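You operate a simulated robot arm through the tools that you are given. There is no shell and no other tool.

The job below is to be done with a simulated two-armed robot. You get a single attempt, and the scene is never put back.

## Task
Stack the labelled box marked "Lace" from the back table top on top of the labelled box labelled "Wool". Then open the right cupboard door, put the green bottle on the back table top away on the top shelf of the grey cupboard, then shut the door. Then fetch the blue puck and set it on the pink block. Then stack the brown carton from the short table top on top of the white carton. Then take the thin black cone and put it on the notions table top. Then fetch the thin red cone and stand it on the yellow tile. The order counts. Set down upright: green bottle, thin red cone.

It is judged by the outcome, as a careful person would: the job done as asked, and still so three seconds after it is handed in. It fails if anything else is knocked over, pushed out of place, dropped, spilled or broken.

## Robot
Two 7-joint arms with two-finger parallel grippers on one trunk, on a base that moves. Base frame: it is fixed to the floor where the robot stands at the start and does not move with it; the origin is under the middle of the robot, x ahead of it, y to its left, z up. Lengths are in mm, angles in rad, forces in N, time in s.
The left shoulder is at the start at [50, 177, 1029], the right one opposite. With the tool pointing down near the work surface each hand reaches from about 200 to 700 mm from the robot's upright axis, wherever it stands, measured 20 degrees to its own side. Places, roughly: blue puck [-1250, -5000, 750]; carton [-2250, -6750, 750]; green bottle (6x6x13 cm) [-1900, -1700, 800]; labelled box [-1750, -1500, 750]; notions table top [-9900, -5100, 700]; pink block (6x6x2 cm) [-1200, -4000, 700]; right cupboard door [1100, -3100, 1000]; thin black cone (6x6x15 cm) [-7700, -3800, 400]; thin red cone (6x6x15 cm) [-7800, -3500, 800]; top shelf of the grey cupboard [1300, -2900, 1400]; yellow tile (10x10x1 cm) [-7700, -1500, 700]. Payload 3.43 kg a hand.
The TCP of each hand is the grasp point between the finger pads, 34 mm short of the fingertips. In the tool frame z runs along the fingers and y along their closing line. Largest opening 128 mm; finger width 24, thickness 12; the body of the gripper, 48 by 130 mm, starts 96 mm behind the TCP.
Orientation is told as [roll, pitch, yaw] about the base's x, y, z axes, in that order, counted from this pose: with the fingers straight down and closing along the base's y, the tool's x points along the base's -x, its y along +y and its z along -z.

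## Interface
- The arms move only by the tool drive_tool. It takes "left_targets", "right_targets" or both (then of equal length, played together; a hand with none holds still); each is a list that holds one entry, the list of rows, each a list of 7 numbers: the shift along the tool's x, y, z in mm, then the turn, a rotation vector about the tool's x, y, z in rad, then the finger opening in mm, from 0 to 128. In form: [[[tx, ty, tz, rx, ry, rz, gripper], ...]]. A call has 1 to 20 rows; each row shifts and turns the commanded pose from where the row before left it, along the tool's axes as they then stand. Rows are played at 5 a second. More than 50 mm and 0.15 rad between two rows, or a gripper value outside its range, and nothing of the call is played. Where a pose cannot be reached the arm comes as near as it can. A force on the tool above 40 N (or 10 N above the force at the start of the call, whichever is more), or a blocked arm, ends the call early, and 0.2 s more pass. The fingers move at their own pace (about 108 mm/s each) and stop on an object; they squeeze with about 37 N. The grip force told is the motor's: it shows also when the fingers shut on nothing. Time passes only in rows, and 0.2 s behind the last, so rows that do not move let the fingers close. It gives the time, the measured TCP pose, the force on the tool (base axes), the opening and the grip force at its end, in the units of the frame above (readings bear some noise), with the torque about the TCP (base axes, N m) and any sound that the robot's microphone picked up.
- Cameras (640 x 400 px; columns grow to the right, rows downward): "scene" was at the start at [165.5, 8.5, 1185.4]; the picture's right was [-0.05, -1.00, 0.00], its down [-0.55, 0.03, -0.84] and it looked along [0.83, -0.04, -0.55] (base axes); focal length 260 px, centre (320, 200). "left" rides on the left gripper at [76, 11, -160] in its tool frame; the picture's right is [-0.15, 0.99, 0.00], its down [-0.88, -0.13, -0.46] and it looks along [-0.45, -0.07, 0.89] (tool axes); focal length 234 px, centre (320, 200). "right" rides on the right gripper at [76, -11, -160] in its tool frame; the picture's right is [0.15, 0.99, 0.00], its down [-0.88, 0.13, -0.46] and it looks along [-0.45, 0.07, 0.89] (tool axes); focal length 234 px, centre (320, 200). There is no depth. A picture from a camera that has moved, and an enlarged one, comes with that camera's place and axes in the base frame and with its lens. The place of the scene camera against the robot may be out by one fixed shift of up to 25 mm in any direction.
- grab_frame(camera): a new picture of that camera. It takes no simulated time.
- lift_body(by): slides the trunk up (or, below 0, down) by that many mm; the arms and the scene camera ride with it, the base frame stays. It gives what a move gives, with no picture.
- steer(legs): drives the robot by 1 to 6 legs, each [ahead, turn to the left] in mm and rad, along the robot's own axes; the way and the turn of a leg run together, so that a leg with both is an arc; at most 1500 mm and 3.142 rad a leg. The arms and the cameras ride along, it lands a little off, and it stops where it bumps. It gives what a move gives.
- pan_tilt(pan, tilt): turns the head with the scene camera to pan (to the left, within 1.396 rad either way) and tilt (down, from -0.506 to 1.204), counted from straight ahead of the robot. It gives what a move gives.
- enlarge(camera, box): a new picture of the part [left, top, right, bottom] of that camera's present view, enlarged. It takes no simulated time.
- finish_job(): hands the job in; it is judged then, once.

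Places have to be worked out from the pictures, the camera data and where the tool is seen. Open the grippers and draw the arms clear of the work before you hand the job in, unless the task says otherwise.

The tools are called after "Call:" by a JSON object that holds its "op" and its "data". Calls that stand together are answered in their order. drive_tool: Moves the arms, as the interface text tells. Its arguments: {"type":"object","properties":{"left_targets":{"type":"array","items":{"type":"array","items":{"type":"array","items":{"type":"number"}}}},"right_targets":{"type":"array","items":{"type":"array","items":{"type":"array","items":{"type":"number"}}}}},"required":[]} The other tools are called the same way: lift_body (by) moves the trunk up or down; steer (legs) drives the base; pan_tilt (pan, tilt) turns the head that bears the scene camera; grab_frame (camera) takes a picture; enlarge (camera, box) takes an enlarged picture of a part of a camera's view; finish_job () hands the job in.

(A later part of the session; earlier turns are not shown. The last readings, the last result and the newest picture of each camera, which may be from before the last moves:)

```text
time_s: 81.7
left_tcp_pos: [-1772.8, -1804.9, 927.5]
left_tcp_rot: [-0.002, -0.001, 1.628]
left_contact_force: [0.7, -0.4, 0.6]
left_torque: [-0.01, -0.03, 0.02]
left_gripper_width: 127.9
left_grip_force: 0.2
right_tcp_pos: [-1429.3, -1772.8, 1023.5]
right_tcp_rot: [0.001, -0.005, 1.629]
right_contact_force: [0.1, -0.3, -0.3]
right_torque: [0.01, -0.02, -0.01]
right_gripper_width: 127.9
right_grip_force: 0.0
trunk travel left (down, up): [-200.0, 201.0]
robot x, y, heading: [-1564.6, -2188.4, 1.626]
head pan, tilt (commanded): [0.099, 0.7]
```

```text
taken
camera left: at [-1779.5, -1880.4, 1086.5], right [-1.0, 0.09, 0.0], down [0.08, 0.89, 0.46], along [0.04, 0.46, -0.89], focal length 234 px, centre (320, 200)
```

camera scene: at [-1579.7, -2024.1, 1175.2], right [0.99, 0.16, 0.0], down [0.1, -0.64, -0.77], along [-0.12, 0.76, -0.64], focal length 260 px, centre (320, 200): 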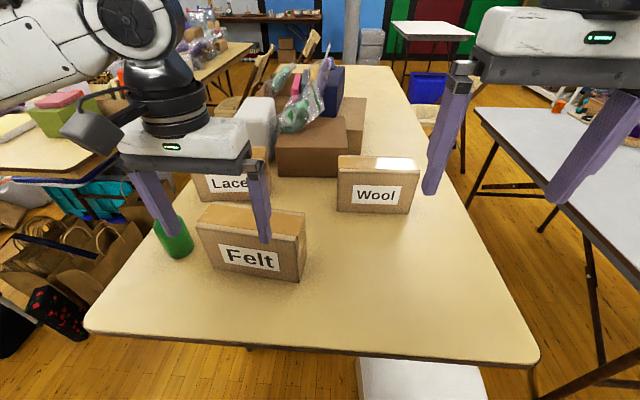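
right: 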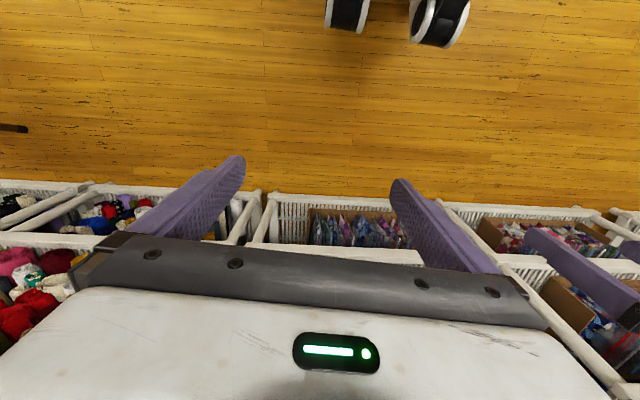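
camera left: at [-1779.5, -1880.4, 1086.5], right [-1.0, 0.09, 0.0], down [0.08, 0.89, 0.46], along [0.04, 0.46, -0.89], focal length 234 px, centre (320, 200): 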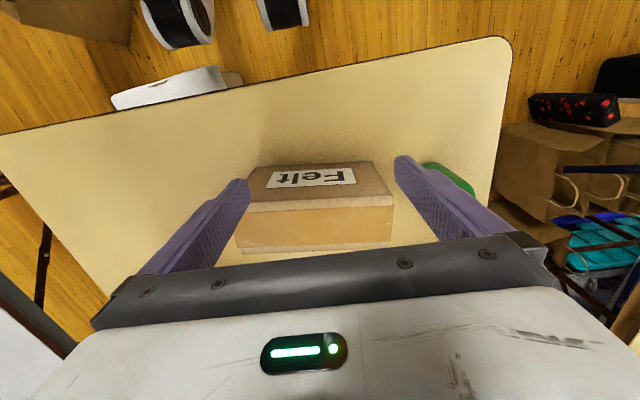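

Blocked by the cloth-topped box in front of the right foot. Standing further left at x≈-1840 lets the right hand reach both Lace and Wool, so I'll back off, raise the trunk for clearance over the bottle, and come in again.

Call:
{"op": "steer", "data": {"legs": [[-250, 0]]}}

Call:
{"op": "lift_body", "data": {"by": 100}}

Call:
{"op": "steer", "data": {"legs": [[0, 0.75], [390, 0], [0, -0.806]]}}

Call:
{"op": "grab_frame", "data": {"camera": "scene"}}

```text
time_s: 83.5
left_tcp_pos: [-1757.2, -2057.4, 926.6]
left_tcp_rot: [-0.004, -0.002, 1.622]
left_contact_force: [0.4, 0.6, 0.5]
left_torque: [0.0, -0.01, -0.03]
left_gripper_width: 128.0
left_grip_force: 0.0
right_tcp_pos: [-1411.8, -2027.8, 1024.8]
right_tcp_rot: [0.002, -0.006, 1.622]
right_contact_force: [1.4, -0.3, 0.4]
right_torque: [0.03, -0.01, 0.01]
right_gripper_width: 128.1
right_grip_force: 0.0
trunk travel left (down, up): [-200.0, 201.0]
robot x, y, heading: [-1556.2, -2442.5, 1.626]
head pan, tilt (commanded): [0.099, 0.7]
```

```text
time_s: 84.8
left_tcp_pos: [-1756.1, -2053.7, 1026.6]
left_tcp_rot: [-0.002, 0.0, 1.623]
left_contact_force: [0.7, 0.7, 0.0]
left_torque: [-0.01, 0.03, 0.01]
left_gripper_width: 127.8
left_grip_force: 0.2
right_tcp_pos: [-1412.3, -2026.9, 1124.0]
right_tcp_rot: [0.002, -0.004, 1.621]
right_contact_force: [-0.4, -0.3, 0.3]
right_torque: [-0.01, 0.01, 0.01]
right_gripper_width: 128.0
right_grip_force: 0.0
trunk travel left (down, up): [-300.0, 101.0]
robot x, y, heading: [-1554.5, -2443.8, 1.624]
head pan, tilt (commanded): [0.099, 0.7]
```

```text
time_s: 91.3
left_tcp_pos: [-2016.0, -1770.8, 1025.9]
left_tcp_rot: [-0.002, -0.003, 1.567]
left_contact_force: [-0.6, -0.4, 0.4]
left_torque: [-0.01, 0.02, -0.01]
left_gripper_width: 128.1
left_grip_force: 0.0
right_tcp_pos: [-1669.7, -1762.5, 1123.7]
right_tcp_rot: [0.003, -0.004, 1.567]
right_contact_force: [-0.3, 0.0, -0.2]
right_torque: [0.0, 0.03, 0.04]
right_gripper_width: 128.1
right_grip_force: 0.0
trunk travel left (down, up): [-300.0, 101.0]
robot x, y, heading: [-1832.8, -2169.9, 1.573]
head pan, tilt (commanded): [0.099, 0.7]
```

```text
taken
camera scene: at [-1836.7, -2003.0, 1275.1], right [1.0, 0.1, 0.0], down [0.06, -0.64, -0.76], along [-0.07, 0.76, -0.64], focal length 260 px, centre (320, 200)
```

scene: 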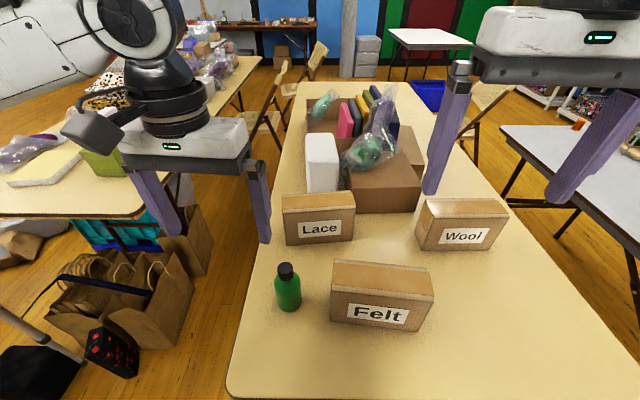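

Good view from here. I'll enlarge for accurate corners of Lace, Wool and the bottle.

Call:
{"op": "enlarge", "data": {"camera": "scene", "box": [240, 160, 520, 335]}}

Call:
{"op": "grab_frame", "data": {"camera": "right"}}

```text
2.29 times, centred on (380, 248) of scene
camera zoom: at [-1836.7, -2003.0, 1275.1], right [1.0, 0.1, 0.0], down [0.06, -0.64, -0.76], along [-0.07, 0.76, -0.64], focal length 594 px, centre (183, 91)
```

zoom: 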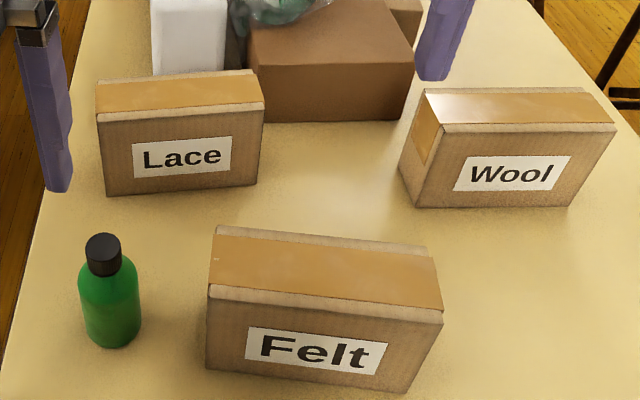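

```text
taken
camera right: at [-1658.5, -1838.3, 1283.0], right [-0.99, -0.14, 0.0], down [-0.13, 0.88, 0.46], along [-0.07, 0.45, -0.89], focal length 234 px, centre (320, 200)
```

right: 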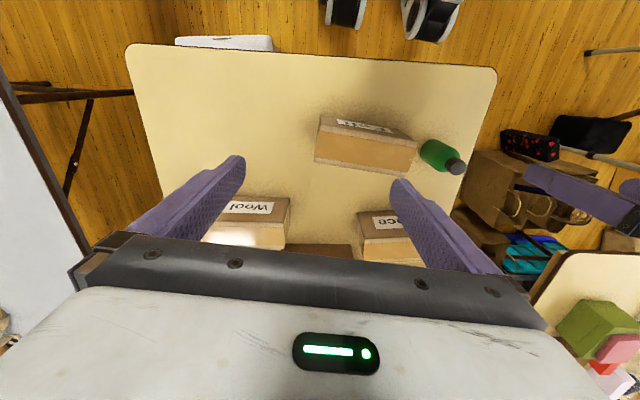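

I'll also enlarge the right hand's view, which is tied to the tool frame, to cross-check the box places.

Call:
{"op": "enlarge", "data": {"camera": "right", "box": [190, 90, 500, 284]}}

Call:
{"op": "enlarge", "data": {"camera": "scene", "box": [100, 120, 300, 260]}}

```text
2.06 times, centred on (345, 187) of right
camera zoom: at [-1658.5, -1838.3, 1283.0], right [-0.99, -0.14, 0.0], down [-0.13, 0.88, 0.46], along [-0.07, 0.45, -0.89], focal length 483 px, centre (268, 227)
```

zoom: 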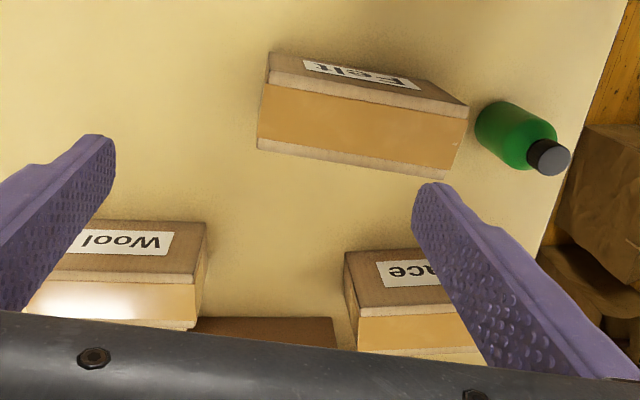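

```text
2.86 times, centred on (200, 190) of scene
camera zoom: at [-1836.7, -2003.0, 1275.1], right [1.0, 0.1, 0.0], down [0.06, -0.64, -0.76], along [-0.07, 0.76, -0.64], focal length 742 px, centre (663, 229)
```

zoom: 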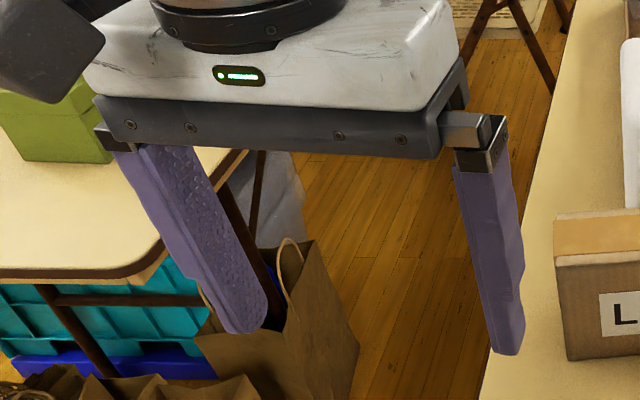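

The finger check shows the scene camera displaced by about 12 mm in x, and the hand camera agrees. That puts Lace at about (-1898,-1508) with yaw ≈0.2, and Wool at about (-1537,-1500) with yaw ≈0.1. I'll tuck the left hand away, drive 70 mm closer, and turn the right hand so its fingers close across the box depth.

Call:
{"op": "drive_tool", "data": {"left_targets": [[[30, 25, 0, 0, 0, 0, 128], [30, 25, 0, 0, 0, 0, 128], [30, 25, 0, 0, 0, 0, 128], [30, 25, 0, 0, 0, 0, 128]]]}}

Call:
{"op": "steer", "data": {"legs": [[70, 0]]}}

Call:
{"op": "drive_tool", "data": {"right_targets": [[[0, 0, 0, 0, 0, 0.15, 128], [0, 0, 0, 0, 0, 0.15, 128], [0, 0, 0, 0, 0, 0.15, 128], [0, 0, 0, 0, 0, 0.15, 128], [0, 0, 0, 0, 0, 0.15, 128], [0, 0, 0, 0, 0, 0.15, 128], [0, 0, 0, 0, 0, 0.15, 128], [0, 0, 0, 0, 0, 0.15, 128], [0, 0, 0, 0, 0, 0.15, 128]]]}}

Call:
{"op": "grab_frame", "data": {"camera": "right"}}

```text
time_s: 92.3
left_tcp_pos: [-2115.8, -1891.3, 1027.9]
left_tcp_rot: [-0.002, -0.002, 1.568]
left_contact_force: [0.2, -0.8, 1.0]
left_torque: [0.01, -0.01, -0.01]
left_gripper_width: 127.9
left_grip_force: 0.1
right_tcp_pos: [-1669.6, -1761.9, 1124.9]
right_tcp_rot: [0.001, -0.006, 1.567]
right_contact_force: [-0.1, -0.3, 0.8]
right_torque: [0.06, 0.0, 0.04]
right_gripper_width: 128.1
right_grip_force: 0.1
trunk travel left (down, up): [-300.0, 101.0]
robot x, y, heading: [-1836.2, -2169.6, 1.565]
head pan, tilt (commanded): [0.099, 0.7]
```

```text
time_s: 93.4
left_tcp_pos: [-2115.5, -1822.3, 1027.6]
left_tcp_rot: [-0.002, 0.0, 1.569]
left_contact_force: [-0.3, 0.7, 1.4]
left_torque: [-0.03, 0.02, 0.01]
left_gripper_width: 128.1
left_grip_force: 0.0
right_tcp_pos: [-1669.8, -1692.1, 1123.5]
right_tcp_rot: [0.002, -0.004, 1.566]
right_contact_force: [-0.3, -0.5, 0.1]
right_torque: [-0.01, 0.03, 0.0]
right_gripper_width: 128.1
right_grip_force: 0.0
trunk travel left (down, up): [-300.0, 101.0]
robot x, y, heading: [-1836.1, -2102.5, 1.569]
head pan, tilt (commanded): [0.099, 0.7]
```

```text
time_s: 95.4
left_tcp_pos: [-2113.9, -1821.3, 1028.3]
left_tcp_rot: [0.0, -0.001, 1.569]
left_contact_force: [0.6, 0.4, -0.5]
left_torque: [0.02, 0.03, 0.02]
left_gripper_width: 128.0
left_grip_force: 0.1
right_tcp_pos: [-1671.6, -1692.4, 1125.2]
right_tcp_rot: [0.006, 0.0, 0.215]
right_contact_force: [-0.4, -0.6, 0.0]
right_torque: [-0.01, -0.01, 0.0]
right_gripper_width: 127.9
right_grip_force: 0.1
trunk travel left (down, up): [-300.0, 101.0]
robot x, y, heading: [-1835.8, -2101.3, 1.571]
head pan, tilt (commanded): [0.099, 0.7]
```

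```text
taken
camera right: at [-1742.3, -1721.2, 1283.6], right [-0.35, 0.94, 0.0], down [0.83, 0.31, 0.46], along [0.43, 0.17, -0.89], focal length 234 px, centre (320, 200)
```

right: 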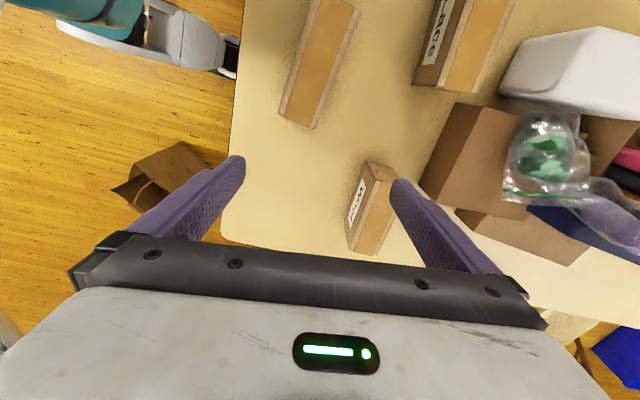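

I'll enlarge this hand view around Lace to fix its place and angle.

Call:
{"op": "enlarge", "data": {"camera": "right", "box": [260, 0, 580, 200]}}

```text
2.00 times, centred on (420, 100) of right
camera zoom: at [-1742.3, -1721.2, 1283.6], right [-0.35, 0.94, 0.0], down [0.83, 0.31, 0.46], along [0.43, 0.17, -0.89], focal length 468 px, centre (120, 400)
```

zoom: 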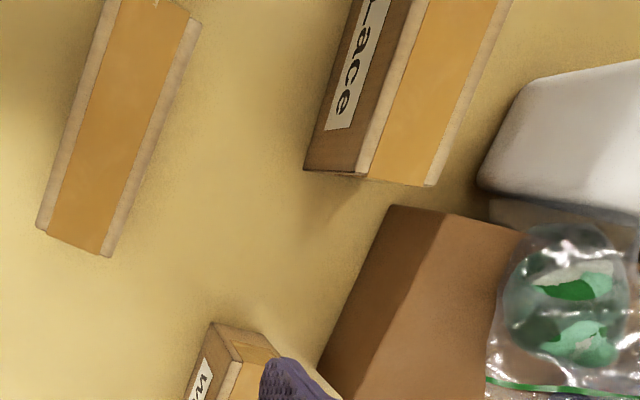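

Lace's east end is at about (-1800,-1526) to (-1814,-1464), so its centre is at about (-1895,-1513) with yaw 0.22. I'll move the right hand above it, staying high.

Call:
{"op": "drive_tool", "data": {"right_targets": [[[30, 37.1, 0, 0, 0, 0, 128], [30, 37.1, 0, 0, 0, 0, 128], [30, 37.1, 0, 0, 0, 0, 128], [30, 37.1, 0, 0, 0, 0, 128], [30, 37.1, 0, 0, 0, 0, 128], [30, 37.1, 0, 0, 0, 0, 128]]]}}

Call:
{"op": "grab_frame", "data": {"camera": "right"}}

Call:
{"op": "grab_frame", "data": {"camera": "scene"}}

```text
time_s: 97.0
left_tcp_pos: [-2114.4, -1821.9, 1027.3]
left_tcp_rot: [-0.002, -0.001, 1.568]
left_contact_force: [0.0, 0.7, -0.6]
left_torque: [-0.01, -0.02, -0.01]
left_gripper_width: 127.9
left_grip_force: 0.1
right_tcp_pos: [-1833.9, -1534.1, 1123.9]
right_tcp_rot: [0.012, 0.038, 0.137]
right_contact_force: [0.7, -0.2, -0.4]
right_torque: [-0.01, 0.0, 0.01]
right_gripper_width: 128.0
right_grip_force: 0.0
right hand out of reach, approached as far as the arm can: row 5, 6
trunk travel left (down, up): [-300.0, 101.0]
robot x, y, heading: [-1838.9, -2098.1, 1.571]
head pan, tilt (commanded): [0.099, 0.7]
stopped in row 6 (right hand): the arm was blocked; the commanded pose is now the measured one
```

```text
taken
camera right: at [-1900.4, -1556.3, 1286.2], right [-0.28, 0.96, 0.02], down [0.87, 0.24, 0.42], along [0.4, 0.13, -0.91], focal length 234 px, centre (320, 200)
```

right: 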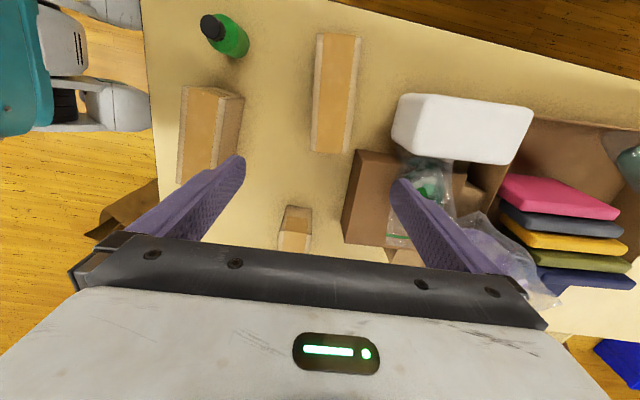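

```text
taken
camera scene: at [-1836.8, -1934.7, 1275.1], right [1.0, 0.1, 0.0], down [0.06, -0.64, -0.77], along [-0.08, 0.76, -0.64], focal length 260 px, centre (320, 200)
```

scene: 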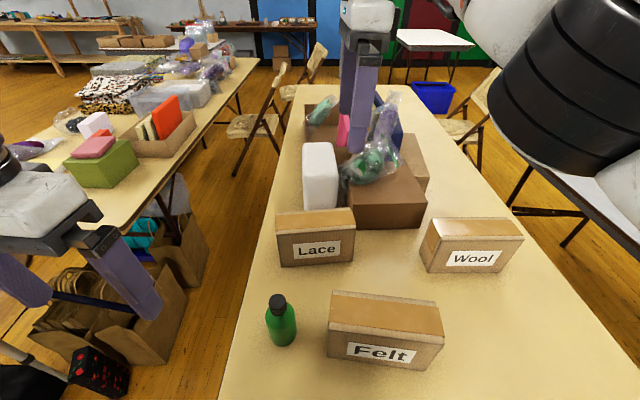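

The right arm hit its reach limit at this height, since the wrist is well above the shoulder. I'll lower the hand to about z=935, where reach is better, and restore its orientation.

Call:
{"op": "drive_tool", "data": {"right_targets": [[[0, 0, 47, 0, 0, 0, 128], [0, 0, 47, 0, 0, 0, 128], [0, 0, 47, 0, 0, 0, 128], [0, 0, 47, 0.006, -0.019, -0.039, 128], [0, 0, 0, 0.006, -0.019, -0.039, 128]]]}}

Call:
{"op": "grab_frame", "data": {"camera": "right"}}

```text
time_s: 98.2
left_tcp_pos: [-2113.3, -1822.3, 1026.8]
left_tcp_rot: [-0.001, -0.002, 1.566]
left_contact_force: [0.4, 0.0, 0.7]
left_torque: [-0.03, -0.03, -0.01]
left_gripper_width: 128.2
left_grip_force: 0.1
right_tcp_pos: [-1843.9, -1534.7, 934.9]
right_tcp_rot: [0.002, -0.003, 0.22]
right_contact_force: [0.4, -0.1, 0.5]
right_torque: [-0.01, 0.0, 0.02]
right_gripper_width: 128.1
right_grip_force: 0.0
trunk travel left (down, up): [-300.0, 101.0]
robot x, y, heading: [-1836.3, -2101.2, 1.565]
head pan, tilt (commanded): [0.099, 0.7]
```

```text
taken
camera right: at [-1915.6, -1562.8, 1094.1], right [-0.36, 0.93, 0.0], down [0.83, 0.32, 0.46], along [0.43, 0.17, -0.89], focal length 234 px, centre (320, 200)
```

right: 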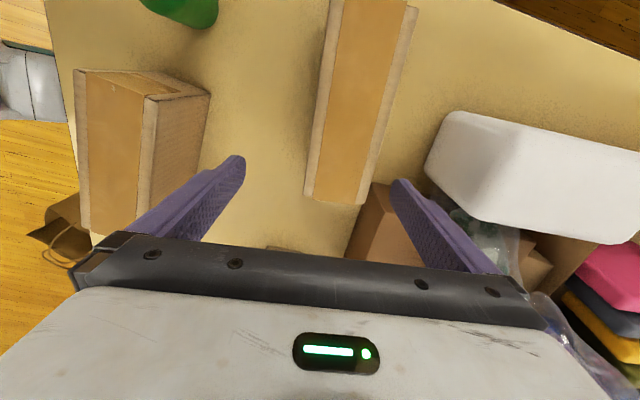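

Orientation is restored and the hand sits just east of the box centre. I'll shift to the centre at about (-1894,-1519) and descend so the fingers straddle Lace.

Call:
{"op": "drive_tool", "data": {"right_targets": [[[22.75, 13, 0, 0, 0, 0, 128], [22.75, 13, 0, 0, 0, 0, 128], [0, 0, 20, 0, 0, 0, 128]]]}}

Call:
{"op": "grab_frame", "data": {"camera": "right"}}

Call:
{"op": "grab_frame", "data": {"camera": "scene"}}

```text
time_s: 99.0
left_tcp_pos: [-2112.3, -1823.8, 1027.7]
left_tcp_rot: [-0.003, -0.001, 1.567]
left_contact_force: [0.0, 0.4, 0.2]
left_torque: [-0.01, 0.01, 0.03]
left_gripper_width: 128.1
left_grip_force: 0.0
right_tcp_pos: [-1884.6, -1520.7, 914.1]
right_tcp_rot: [0.001, -0.003, 0.217]
right_contact_force: [-0.5, -0.1, 1.2]
right_torque: [0.02, -0.03, 0.03]
right_gripper_width: 127.9
right_grip_force: 0.0
right hand out of reach, approached as far as the arm can: row 2
trunk travel left (down, up): [-300.0, 101.0]
robot x, y, heading: [-1833.3, -2099.2, 1.571]
head pan, tilt (commanded): [0.099, 0.7]
```

```text
taken
camera right: at [-1956.5, -1548.2, 1074.4], right [-0.36, 0.93, 0.0], down [0.83, 0.32, 0.46], along [0.43, 0.17, -0.89], focal length 234 px, centre (320, 200)
```

right: 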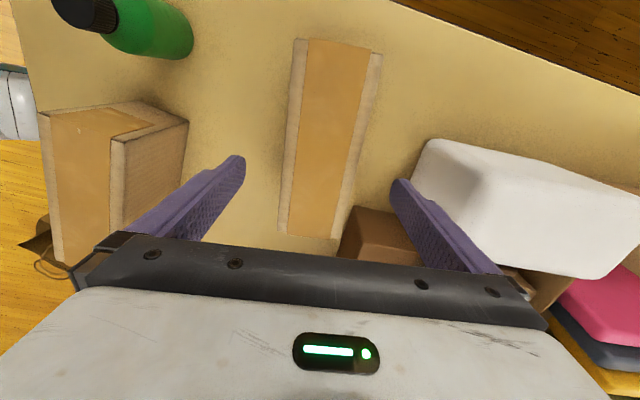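

```text
taken
camera scene: at [-1836.7, -1934.4, 1275.1], right [1.0, 0.1, 0.0], down [0.06, -0.64, -0.76], along [-0.07, 0.76, -0.64], focal length 260 px, centre (320, 200)
```

scene: 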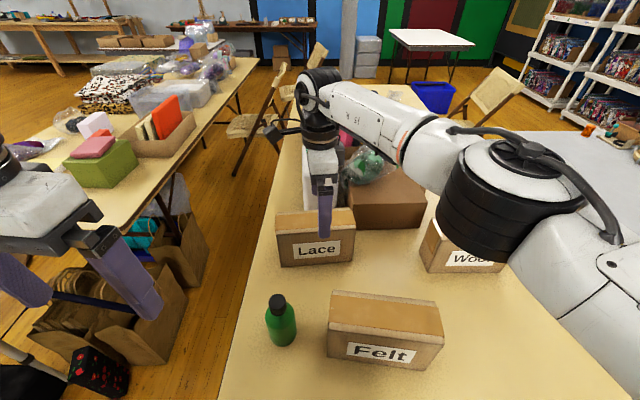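

Lace's centre computes to (-1892,-1520) with yaw 0.217, and the TCP is right over it. I'll descend to z≈810 and close.

Call:
{"op": "drive_tool", "data": {"right_targets": [[[0, 0, 35, 0, 0, 0, 128], [0, 0, 35, 0, 0, 0, 128], [0, 0, 34, 0, 0, 0, 128], [0, 0, 0, 0, 0, 0, 128]]]}}

Call:
{"op": "drive_tool", "data": {"right_targets": [[[0, 0, 0, 0, 0, 0, 90], [0, 0, 0, 0, 0, 0, 70], [0, 0, 0, 0, 0, 0, 50], [0, 0, 0, 0, 0, 0, 40], [0, 0, 0, 0, 0, 0, 40]]]}}

Call:
{"op": "grab_frame", "data": {"camera": "right"}}

```text
time_s: 100.0
left_tcp_pos: [-2113.9, -1822.5, 1028.1]
left_tcp_rot: [-0.002, 0.0, 1.567]
left_contact_force: [-0.7, -0.6, 0.3]
left_torque: [-0.01, 0.01, -0.02]
left_gripper_width: 127.9
left_grip_force: 0.1
right_tcp_pos: [-1872.0, -1512.0, 816.6]
right_tcp_rot: [0.011, -0.004, 0.196]
right_contact_force: [0.2, 0.4, -0.2]
right_torque: [0.0, -0.03, -0.01]
right_gripper_width: 127.9
right_grip_force: 0.1
trunk travel left (down, up): [-300.0, 101.0]
robot x, y, heading: [-1835.3, -2101.5, 1.571]
head pan, tilt (commanded): [0.099, 0.7]
```

```text
time_s: 101.2
left_tcp_pos: [-2114.0, -1822.6, 1027.1]
left_tcp_rot: [-0.002, -0.006, 1.567]
left_contact_force: [-0.2, -0.4, -0.4]
left_torque: [0.01, 0.01, 0.02]
left_gripper_width: 127.8
left_grip_force: 0.0
right_tcp_pos: [-1871.4, -1514.2, 816.2]
right_tcp_rot: [0.008, -0.008, 0.198]
right_contact_force: [-1.9, 6.4, 22.0]
right_torque: [-0.55, 0.68, 0.09]
right_gripper_width: 70.1
right_grip_force: 36.5
trunk travel left (down, up): [-300.0, 101.0]
robot x, y, heading: [-1835.4, -2102.9, 1.574]
head pan, tilt (commanded): [0.099, 0.7]
```

```text
taken
camera right: at [-1943.7, -1541.2, 972.9], right [-0.34, 0.94, 0.01], down [0.84, 0.3, 0.46], along [0.43, 0.16, -0.89], focal length 234 px, centre (320, 200)
```

right: 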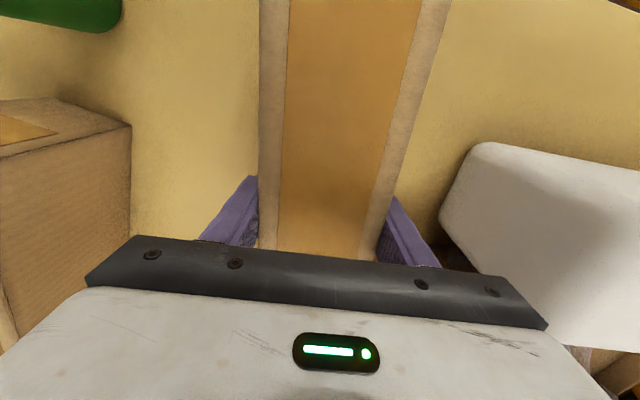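

Lace is gripped (opening 70 mm). I'll lift it with the trunk, so the arm's configuration stays put.

Call:
{"op": "lift_body", "data": {"by": 100}}

Call:
{"op": "grab_frame", "data": {"camera": "scene"}}

```text
time_s: 102.5
left_tcp_pos: [-2113.2, -1822.2, 1128.0]
left_tcp_rot: [-0.001, 0.0, 1.566]
left_contact_force: [0.1, -1.1, -1.0]
left_torque: [0.02, -0.02, -0.02]
left_gripper_width: 128.1
left_grip_force: 0.1
right_tcp_pos: [-1870.7, -1515.7, 909.1]
right_tcp_rot: [0.0, -0.008, 0.199]
right_contact_force: [0.1, -0.6, -3.1]
right_torque: [0.02, -0.09, -0.01]
right_gripper_width: 69.9
right_grip_force: 37.3
trunk travel left (down, up): [-400.0, 1.0]
robot x, y, heading: [-1831.7, -2100.2, 1.57]
head pan, tilt (commanded): [0.099, 0.7]
```

```text
taken
camera scene: at [-1836.7, -1934.1, 1375.0], right [1.0, 0.1, 0.0], down [0.06, -0.64, -0.76], along [-0.07, 0.76, -0.64], focal length 260 px, centre (320, 200)
```

scene: 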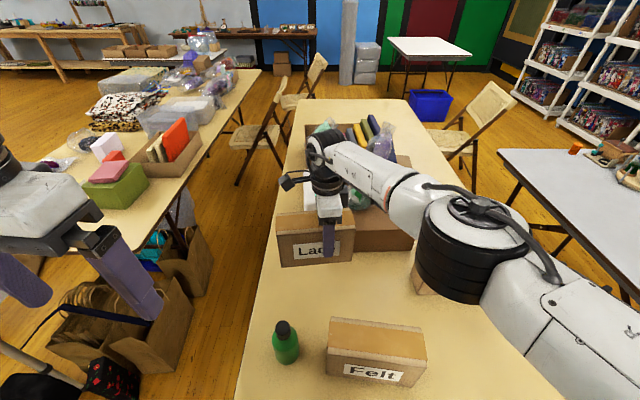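

Lifted cleanly, with the load about 3 N. I'll raise another 80 mm with the arm and carry Lace across toward Wool.

Call:
{"op": "drive_tool", "data": {"right_targets": [[[0, 0, -40, 0, 0, 0, 40], [0, 0, -40, 0, 0, 0, 40], [-45, -6.5, 0, 0, 0, 0, 40], [-45, -6.5, 0, 0, 0, 0, 40], [-45, -6.5, 0, 0, 0, 0, 40], [-45, -6.5, 0, 0, 0, 0, 40], [-45, -6.5, 0, 0, 0, 0, 40], [-45, -6.5, 0, 0, 0, 0.05, 40], [-45, -6.5, 0, 0, 0, 0.05, 40]]]}}

Call:
{"op": "grab_frame", "data": {"camera": "scene"}}

Call:
{"op": "grab_frame", "data": {"camera": "right"}}

```text
time_s: 104.5
left_tcp_pos: [-2112.2, -1821.1, 1127.8]
left_tcp_rot: [0.0, -0.001, 1.567]
left_contact_force: [0.3, 0.5, 0.4]
left_torque: [0.01, 0.0, 0.0]
left_gripper_width: 127.9
left_grip_force: 0.0
right_tcp_pos: [-1566.2, -1501.3, 992.2]
right_tcp_rot: [0.005, -0.003, 0.118]
right_contact_force: [-0.2, -0.2, -3.4]
right_torque: [-0.01, -0.05, 0.01]
right_gripper_width: 70.0
right_grip_force: 36.8
trunk travel left (down, up): [-400.0, 1.0]
robot x, y, heading: [-1831.0, -2099.3, 1.568]
head pan, tilt (commanded): [0.099, 0.7]
```

```text
taken
camera scene: at [-1835.5, -1934.4, 1375.1], right [1.0, 0.1, 0.0], down [0.06, -0.64, -0.76], along [-0.08, 0.76, -0.64], focal length 260 px, centre (320, 200)
```

scene: 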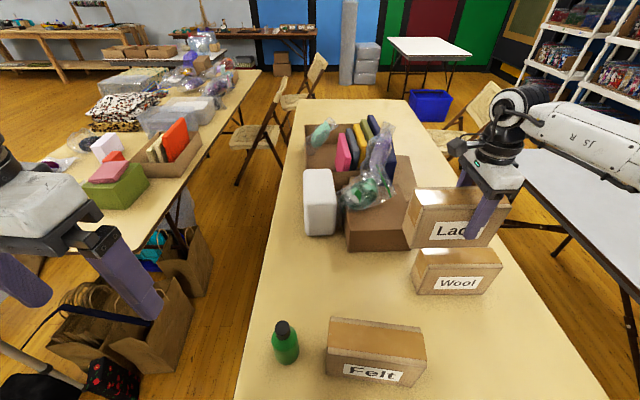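

```text
taken
camera right: at [-1639.9, -1521.9, 1151.6], right [-0.26, 0.96, 0.0], down [0.86, 0.23, 0.46], along [0.44, 0.12, -0.89], focal length 234 px, centre (320, 200)
```

right: 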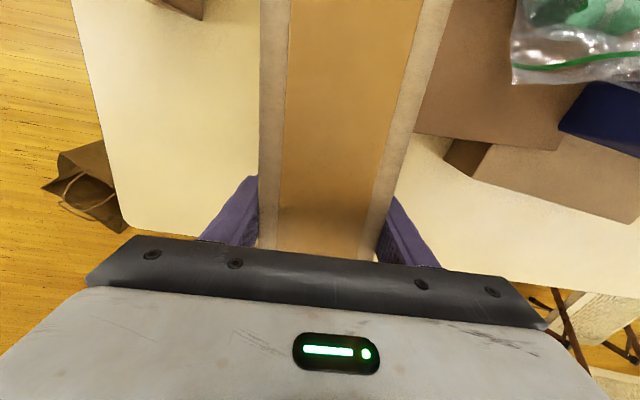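

I'll enlarge the scene around Lace and Wool to compare their corners in the same picture.

Call:
{"op": "enlarge", "data": {"camera": "scene", "box": [370, 160, 546, 310]}}

```text
2.67 times, centred on (458, 235) of scene
camera zoom: at [-1835.5, -1934.4, 1375.1], right [1.0, 0.1, 0.0], down [0.06, -0.64, -0.76], along [-0.08, 0.76, -0.64], focal length 692 px, centre (-48, 107)
```

zoom: 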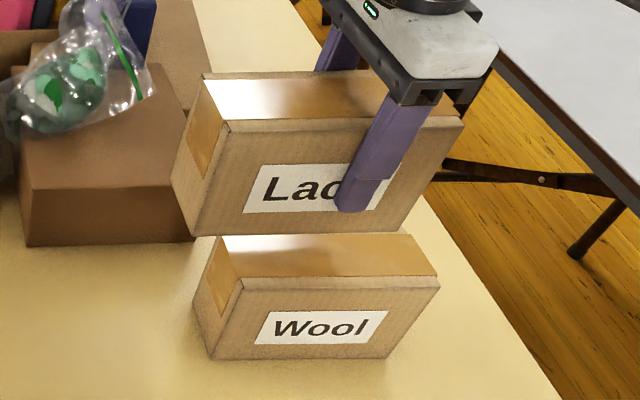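

Compared in one picture, Wool lies about (+53,-21) mm from Lace's centre with matching yaw (~0.12). I'll shift by that amount and lower until Lace is about 20 mm above Wool, then check again.

Call:
{"op": "drive_tool", "data": {"right_targets": [[[-25, -11, 0, 0, 0, 0, 40], [-25, -11, 0, 0, 0, 0, 40], [0, 0, 30, 0, 0, 0, 40], [0, 0, 0, 0, 0, 0, 40]]]}}

Call:
{"op": "enlarge", "data": {"camera": "scene", "box": [370, 160, 546, 310]}}

Call:
{"op": "grab_frame", "data": {"camera": "right"}}

```text
time_s: 105.5
left_tcp_pos: [-2113.5, -1822.2, 1126.6]
left_tcp_rot: [-0.003, -0.003, 1.567]
left_contact_force: [0.0, -0.2, 0.5]
left_torque: [-0.01, 0.01, 0.01]
left_gripper_width: 128.1
left_grip_force: 0.1
right_tcp_pos: [-1515.5, -1516.3, 960.7]
right_tcp_rot: [0.004, -0.002, 0.118]
right_contact_force: [-0.3, 0.7, -4.3]
right_torque: [0.01, -0.13, 0.03]
right_gripper_width: 70.1
right_grip_force: 36.6
trunk travel left (down, up): [-400.0, 1.0]
robot x, y, heading: [-1838.8, -2103.7, 1.572]
head pan, tilt (commanded): [0.099, 0.7]
```

```text
2.67 times, centred on (458, 235) of scene
camera zoom: at [-1836.5, -1934.6, 1375.1], right [1.0, 0.1, 0.0], down [0.06, -0.64, -0.77], along [-0.07, 0.76, -0.64], focal length 692 px, centre (-48, 107)
```

zoom: 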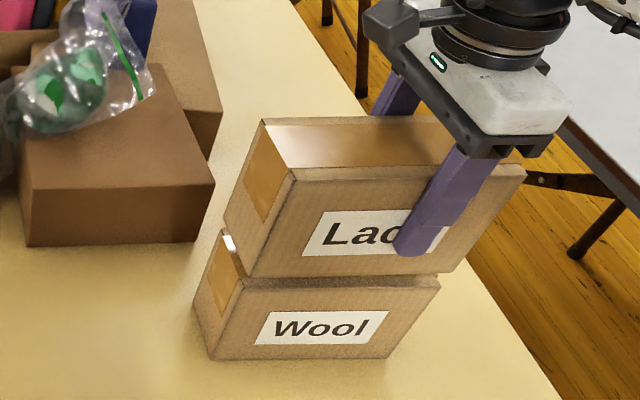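

```text
taken
camera right: at [-1588.3, -1536.5, 1120.6], right [-0.26, 0.96, 0.0], down [0.86, 0.23, 0.46], along [0.44, 0.12, -0.89], focal length 234 px, centre (320, 200)
```

right: 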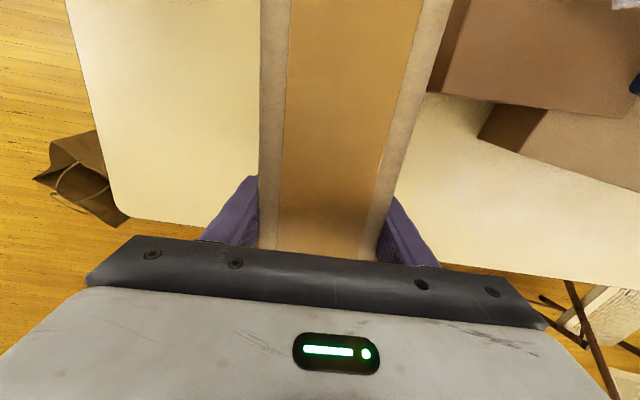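

Lace's lower front edge projects right onto Wool's upper front edge. I'll lower it gently the remaining ~24 mm.

Call:
{"op": "drive_tool", "data": {"right_targets": [[[0, 0, 10, 0, 0, 0, 40], [0, 0, 8, 0, 0, 0, 40], [0, 0, 3, 0, 0, 0, 40], [0, 0, 0, 0, 0, 0, 40]]]}}

Call:
{"op": "enlarge", "data": {"camera": "scene", "box": [370, 160, 546, 310]}}

```text
time_s: 106.5
left_tcp_pos: [-2114.1, -1822.0, 1127.4]
left_tcp_rot: [-0.001, -0.002, 1.567]
left_contact_force: [0.5, -0.1, 0.2]
left_torque: [0.02, -0.03, -0.02]
left_gripper_width: 128.1
left_grip_force: 0.0
right_tcp_pos: [-1514.1, -1514.8, 941.4]
right_tcp_rot: [0.003, -0.004, 0.118]
right_contact_force: [0.1, 0.0, -3.9]
right_torque: [0.05, -0.07, 0.0]
right_gripper_width: 69.9
right_grip_force: 37.0
trunk travel left (down, up): [-400.0, 1.0]
robot x, y, heading: [-1833.9, -2099.2, 1.569]
head pan, tilt (commanded): [0.099, 0.7]
```

```text
2.67 times, centred on (458, 235) of scene
camera zoom: at [-1836.4, -1934.3, 1375.0], right [1.0, 0.1, 0.0], down [0.06, -0.64, -0.76], along [-0.07, 0.76, -0.64], focal length 692 px, centre (-48, 107)
```

zoom: 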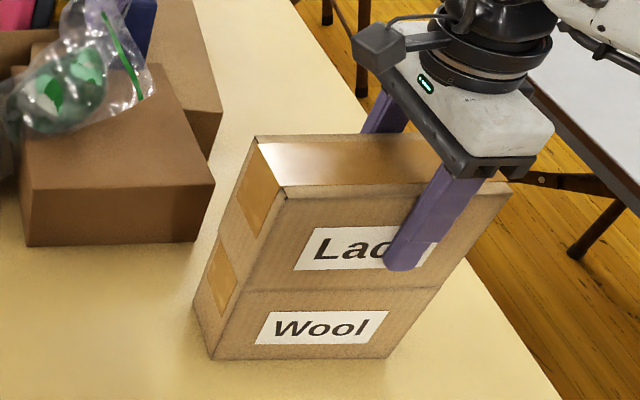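

Nearly touching, and the force still shows the full weight. I'll lower in 2 mm steps to contact.

Call:
{"op": "drive_tool", "data": {"right_targets": [[[0, 0, 2, 0, 0, 0, 40], [0, 0, 2, 0, 0, 0, 40], [0, 0, 0, 0, 0, 0, 40]]]}}

```text
time_s: 107.3
left_tcp_pos: [-2113.5, -1823.2, 1128.3]
left_tcp_rot: [-0.003, -0.002, 1.568]
left_contact_force: [0.5, 0.5, 0.0]
left_torque: [-0.01, 0.0, -0.02]
left_gripper_width: 127.9
left_grip_force: 0.1
right_tcp_pos: [-1513.6, -1515.7, 938.3]
right_tcp_rot: [0.003, -0.004, 0.12]
right_contact_force: [0.7, -0.1, 2.0]
right_torque: [-0.16, -0.56, 0.01]
right_gripper_width: 70.2
right_grip_force: 36.6
trunk travel left (down, up): [-400.0, 1.0]
robot x, y, heading: [-1832.2, -2100.5, 1.568]
head pan, tilt (commanded): [0.099, 0.7]
```

Contact: the force went from -3.9 to +2 N. I'll open the fingers and rise straight up.

Call:
{"op": "drive_tool", "data": {"right_targets": [[[0, 0, 1, 0, 0, 0, 40], [0, 0, 0, 0, 0, 0, 80], [0, 0, 0, 0, 0, 0, 100], [0, 0, 0, 0, 0, 0, 110], [0, 0, 0, 0, 0, 0, 110], [0, 0, -25, 0, 0, 0, 110], [0, 0, -45, 0, 0, 0, 110], [0, 0, -45, 0, 0, 0, 110]]]}}

Call:
{"op": "grab_frame", "data": {"camera": "scene"}}

Call:
{"op": "grab_frame", "data": {"camera": "right"}}

```text
time_s: 109.1
left_tcp_pos: [-2112.6, -1822.6, 1128.0]
left_tcp_rot: [-0.002, -0.002, 1.568]
left_contact_force: [-0.3, 0.8, -0.1]
left_torque: [0.01, -0.01, 0.04]
left_gripper_width: 128.2
left_grip_force: 0.0
right_tcp_pos: [-1514.5, -1516.0, 1053.2]
right_tcp_rot: [0.005, -0.003, 0.119]
right_contact_force: [-0.9, -0.7, 0.9]
right_torque: [0.01, -0.02, -0.01]
right_gripper_width: 109.8
right_grip_force: 0.1
trunk travel left (down, up): [-400.0, 1.0]
robot x, y, heading: [-1832.6, -2104.3, 1.569]
head pan, tilt (commanded): [0.099, 0.7]
```

```text
taken
camera scene: at [-1837.0, -1935.0, 1375.1], right [1.0, 0.1, 0.0], down [0.06, -0.64, -0.77], along [-0.07, 0.76, -0.64], focal length 260 px, centre (320, 200)
```

scene: 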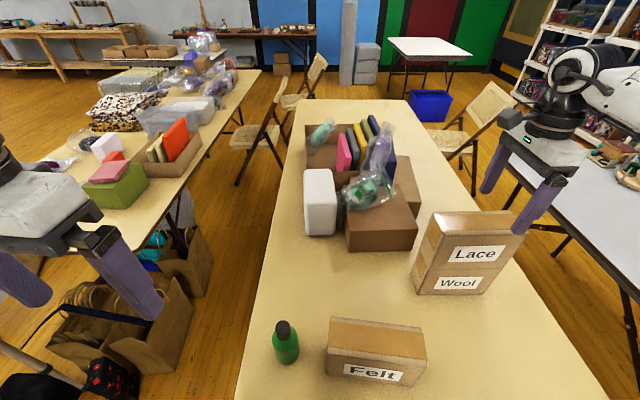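

```text
taken
camera right: at [-1587.9, -1536.6, 1211.3], right [-0.26, 0.96, 0.0], down [0.86, 0.23, 0.46], along [0.44, 0.12, -0.89], focal length 234 px, centre (320, 200)
```

right: 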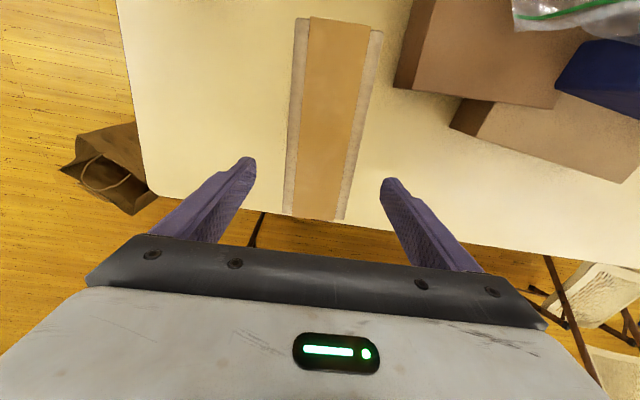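

Lace now stands squarely on Wool. Next is the cupboard, so I'll back away from the table, bring the right hand in and turn it back to neutral.

Call:
{"op": "steer", "data": {"legs": [[-220, 0]]}}

Call:
{"op": "drive_tool", "data": {"right_targets": [[[28.4, -33.7, 0, 0, 0, 0, 110], [28.4, -33.7, 0, 0, 0, 0, 110], [28.4, -33.7, 0, 0, 0, 0, 110], [28.4, -33.7, 0, 0, 0, 0, 110], [28.4, -33.7, 0, 0, 0, 0, 110], [0, 0, 0, 0, 0, -0.145, 110], [0, 0, 0, 0, 0, -0.145, 110], [0, 0, 0, 0, 0, -0.145, 110], [0, 0, 0, 0, 0, -0.145, 110], [0, 0, 0, 0, 0, -0.145, 110], [0, 0, 0, 0, 0, -0.145, 110], [0, 0, 0, 0, 0, -0.145, 110], [0, 0, 0, 0, 0, -0.145, 110], [0, 0, 0, 0, 0, -0.145, 110], [0, 0, 0, 0, 0, -0.145, 110]]]}}

Call:
{"op": "grab_frame", "data": {"camera": "scene"}}

```text
time_s: 110.8
left_tcp_pos: [-2115.0, -2043.7, 1127.8]
left_tcp_rot: [-0.002, -0.003, 1.571]
left_contact_force: [0.0, -0.2, 0.3]
left_torque: [0.04, 0.01, 0.03]
left_gripper_width: 127.9
left_grip_force: 0.1
right_tcp_pos: [-1514.7, -1736.2, 1051.1]
right_tcp_rot: [0.003, -0.003, 0.118]
right_contact_force: [-0.4, 0.8, 1.1]
right_torque: [0.03, -0.01, 0.02]
right_gripper_width: 109.9
right_grip_force: 0.1
trunk travel left (down, up): [-400.0, 1.0]
robot x, y, heading: [-1832.8, -2326.4, 1.573]
head pan, tilt (commanded): [0.099, 0.7]
```

```text
time_s: 114.0
left_tcp_pos: [-2113.3, -2042.2, 1126.9]
left_tcp_rot: [-0.003, -0.003, 1.569]
left_contact_force: [0.3, -1.0, -0.7]
left_torque: [0.0, -0.02, 0.0]
left_gripper_width: 128.0
left_grip_force: 0.0
right_tcp_pos: [-1634.9, -1919.4, 1051.8]
right_tcp_rot: [0.0, -0.005, 1.575]
right_contact_force: [0.4, -0.6, 0.1]
right_torque: [0.0, 0.0, -0.04]
right_gripper_width: 110.3
right_grip_force: 0.1
trunk travel left (down, up): [-400.0, 1.0]
robot x, y, heading: [-1837.3, -2322.9, 1.57]
head pan, tilt (commanded): [0.099, 0.7]
```

```text
taken
camera scene: at [-1836.9, -2154.8, 1375.1], right [1.0, 0.1, 0.0], down [0.06, -0.64, -0.76], along [-0.08, 0.76, -0.64], focal length 260 px, centre (320, 200)
```

scene: 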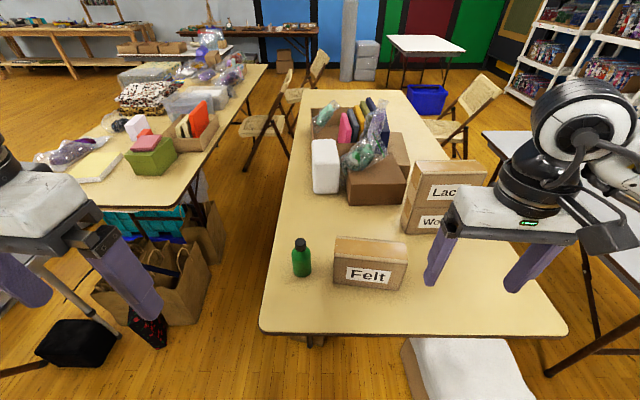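

The stack is stable. I'll turn right, drive along the open lane, and look toward the grey cupboard.

Call:
{"op": "steer", "data": {"legs": [[0, -2.21], [650, 0], [0, 0.45]]}}

Call:
{"op": "pan_tilt", "data": {"pan": 0.0, "tilt": 0.2}}

Call:
{"op": "grab_frame", "data": {"camera": "scene"}}

```text
time_s: 124.2
left_tcp_pos: [-996.4, -2508.4, 1127.1]
left_tcp_rot: [-0.001, -0.002, -0.211]
left_contact_force: [0.1, -0.2, -1.0]
left_torque: [-0.02, -0.03, 0.0]
left_gripper_width: 128.0
left_grip_force: 0.1
right_tcp_pos: [-975.0, -3002.5, 1051.3]
right_tcp_rot: [-0.004, -0.002, -0.209]
right_contact_force: [0.1, 0.2, 0.9]
right_torque: [0.0, -0.01, -0.01]
right_gripper_width: 110.1
right_grip_force: 0.0
trunk travel left (down, up): [-400.0, 1.0]
robot x, y, heading: [-1327.4, -2722.1, -0.212]
head pan, tilt (commanded): [0.099, 0.7]
```

```text
time_s: 125.2
left_tcp_pos: [-995.5, -2509.1, 1128.3]
left_tcp_rot: [-0.002, -0.002, -0.211]
left_contact_force: [-0.4, -0.2, 0.2]
left_torque: [-0.01, -0.02, 0.01]
left_gripper_width: 128.0
left_grip_force: 0.1
right_tcp_pos: [-974.5, -3003.8, 1050.4]
right_tcp_rot: [-0.004, -0.003, -0.21]
right_contact_force: [0.2, -0.4, 0.3]
right_torque: [0.03, 0.03, 0.02]
right_gripper_width: 109.8
right_grip_force: 0.1
trunk travel left (down, up): [-400.0, 1.0]
robot x, y, heading: [-1325.3, -2721.9, -0.209]
head pan, tilt (commanded): [0.0, 0.201]
```

```text
taken
camera scene: at [-1161.0, -2745.5, 1420.4], right [-0.21, -0.98, 0.0], down [-0.2, 0.04, -0.98], along [0.96, -0.2, -0.2], focal length 260 px, centre (320, 200)
```

scene: 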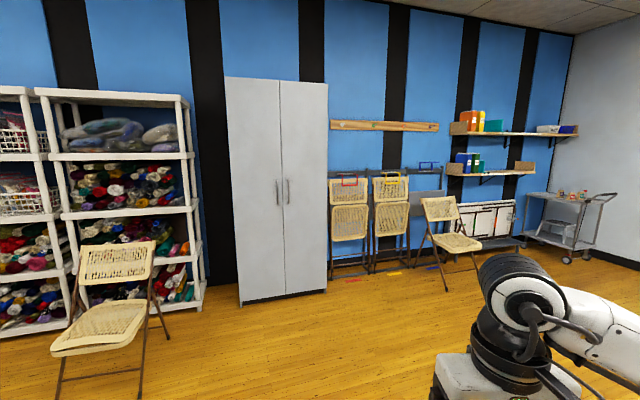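

The grey cupboard faces -x, with two vertical bar handles at its middle. I'll enlarge it for measurement.

Call:
{"op": "enlarge", "data": {"camera": "scene", "box": [200, 60, 360, 320]}}

```text
1.54 times, centred on (280, 190) of scene
camera zoom: at [-1161.0, -2745.5, 1420.4], right [-0.21, -0.98, 0.0], down [-0.2, 0.04, -0.98], along [0.96, -0.2, -0.2], focal length 400 px, centre (382, 215)
```

zoom: 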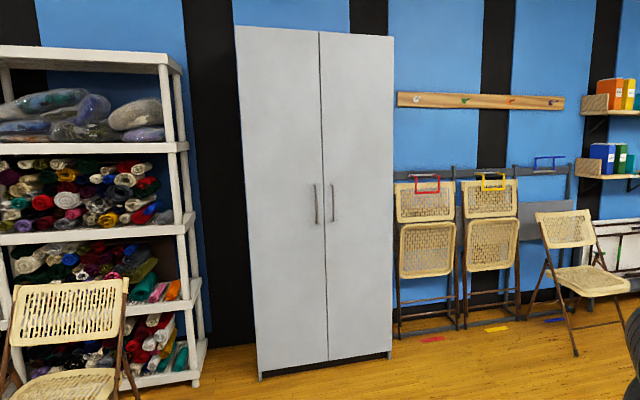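

The front plane is at about x≈1090, with doors meeting at y≈-2880. The right handle is near (≈1050,-2925, z 920–1145) and the hinge near y≈-3290. I'll drive up in front of it and open the door first.

Call:
{"op": "steer", "data": {"legs": [[0, 0.118], [1450, 0], [0, 0.09]]}}

Call:
{"op": "grab_frame", "data": {"camera": "scene"}}

```text
time_s: 133.4
left_tcp_pos: [377.8, -2552.5, 1126.9]
left_tcp_rot: [-0.001, -0.002, 0.022]
left_contact_force: [0.3, 0.3, 0.8]
left_torque: [-0.03, -0.01, 0.01]
left_gripper_width: 127.9
left_grip_force: 0.1
right_tcp_pos: [512.2, -3028.8, 1050.7]
right_tcp_rot: [-0.005, -0.003, 0.025]
right_contact_force: [0.4, -0.6, -0.3]
right_torque: [-0.04, 0.02, 0.02]
right_gripper_width: 110.0
right_grip_force: 0.0
trunk travel left (down, up): [-400.0, 1.0]
robot x, y, heading: [105.2, -2837.6, 0.025]
head pan, tilt (commanded): [0.0, 0.201]
```

```text
taken
camera scene: at [274.9, -2821.3, 1420.5], right [0.02, -1.0, 0.0], down [-0.2, -0.01, -0.98], along [0.98, 0.02, -0.2], focal length 260 px, centre (320, 200)
```

scene: 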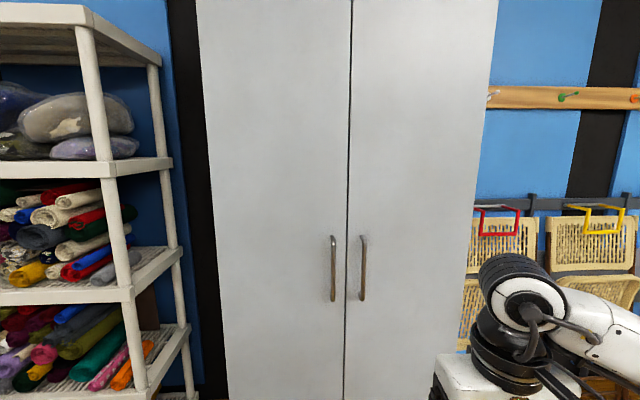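

From here the right handle reads about y≈-2943, z 927–1145. I'll pitch the right hand to point forward, moving it ahead a bit as it turns.

Call:
{"op": "drive_tool", "data": {"right_targets": [[[-40, 0, 0, 0, -0.143, 0, 110], [-40, 0, 0, 0, -0.143, 0, 110], [-38, 0, 6, 0, -0.143, 0, 110], [-35, 0, 15, 0, -0.143, 0, 110], [0, 0, 0, 0, -0.143, 0, 110], [0, 0, 0, 0, -0.143, 0, 110], [0, 0, 0, 0, -0.143, 0, 110], [0, 0, 0, 0, -0.143, 0, 110], [0, 0, 0, 0, -0.143, 0, 110], [0, 0, 0, 0, -0.143, 0, 110], [0, 0, 0, 0, -0.14, 0, 110]]]}}

Call:
{"op": "grab_frame", "data": {"camera": "scene"}}

Call:
{"op": "grab_frame", "data": {"camera": "right"}}

```text
time_s: 135.8
left_tcp_pos: [377.2, -2552.7, 1128.2]
left_tcp_rot: [-0.002, -0.003, 0.023]
left_contact_force: [-0.2, 0.1, 0.2]
left_torque: [0.0, 0.0, -0.02]
left_gripper_width: 128.1
left_grip_force: 0.0
right_tcp_pos: [668.4, -3025.4, 1064.1]
right_tcp_rot: [-0.006, -1.1, 0.028]
right_contact_force: [-0.5, 0.2, -0.1]
right_torque: [-0.01, -0.01, 0.0]
right_gripper_width: 109.8
right_grip_force: 0.2
right hand out of reach, approached as far as the arm can: row 9, 10, 11
trunk travel left (down, up): [-400.0, 1.0]
robot x, y, heading: [100.5, -2841.0, 0.023]
head pan, tilt (commanded): [0.0, 0.201]
```

```text
taken
camera scene: at [275.0, -2822.0, 1420.5], right [0.02, -1.0, 0.0], down [-0.2, 0.0, -0.98], along [0.98, 0.02, -0.2], focal length 260 px, centre (320, 200)
```

scene: 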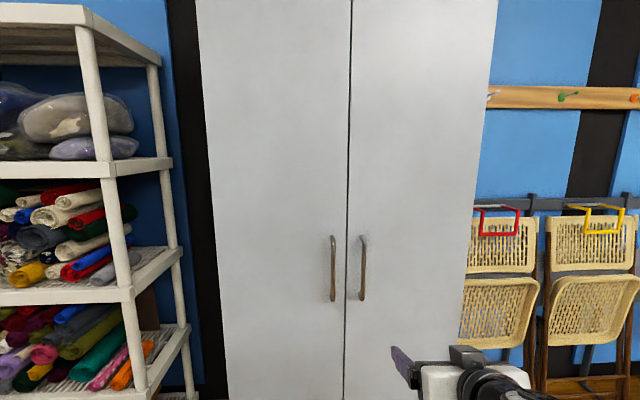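

```text
taken
camera right: at [492.1, -3040.8, 1068.6], right [-0.09, 0.99, -0.13], down [-0.01, 0.13, 0.99], along [1.0, 0.09, 0.0], focal length 234 px, centre (320, 200)
```

right: 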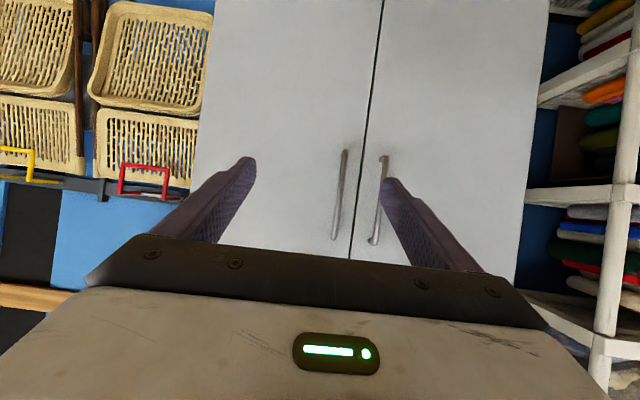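

The hand reached a 63° forward pitch, which is enough to grip a vertical bar. Combining both cameras, the right handle is at about (1060,-2943, z 927–1147). I'll reposition the base to the left of the door's swing, stopping short of the handle.

Call:
{"op": "steer", "data": {"legs": [[0, 0.417], [331, 0], [0, -0.44]]}}

Call:
{"op": "grab_frame", "data": {"camera": "right"}}

Call:
{"op": "grab_frame", "data": {"camera": "scene"}}

```text
time_s: 139.1
left_tcp_pos: [519.8, -2331.0, 1128.9]
left_tcp_rot: [-0.002, -0.002, 0.443]
left_contact_force: [0.6, -0.3, -1.1]
left_torque: [0.0, 0.0, -0.01]
left_gripper_width: 127.7
left_grip_force: 0.1
right_tcp_pos: [976.4, -2644.5, 1064.0]
right_tcp_rot: [-0.003, -1.096, 0.445]
right_contact_force: [-1.8, 0.1, 0.7]
right_torque: [-0.01, 0.0, -0.13]
right_gripper_width: 110.0
right_grip_force: 0.0
trunk travel left (down, up): [-400.0, 1.0]
robot x, y, heading: [388.7, -2705.1, 0.449]
head pan, tilt (commanded): [0.0, 0.201]
stopped in leg 2: the force on the tool passed its limit at 77 N (the readings are from after the stop); the commanded pose is now the measured one
```

```text
taken
camera right: at [820.9, -2731.3, 1069.3], right [-0.48, 0.87, -0.13], down [-0.06, 0.12, 0.99], along [0.87, 0.49, -0.01], focal length 234 px, centre (320, 200)
```

right: 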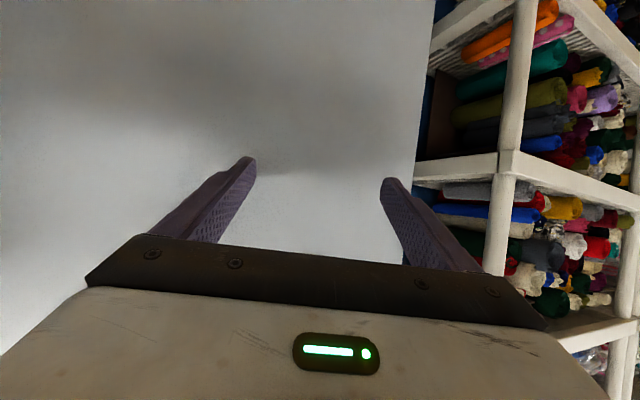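

```text
taken
camera scene: at [542.1, -2621.1, 1420.5], right [0.43, -0.9, 0.0], down [-0.18, -0.09, -0.98], along [0.88, 0.42, -0.2], focal length 260 px, centre (320, 200)
```

scene: 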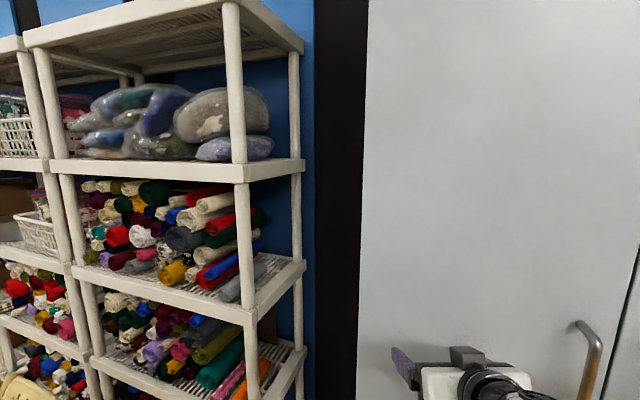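

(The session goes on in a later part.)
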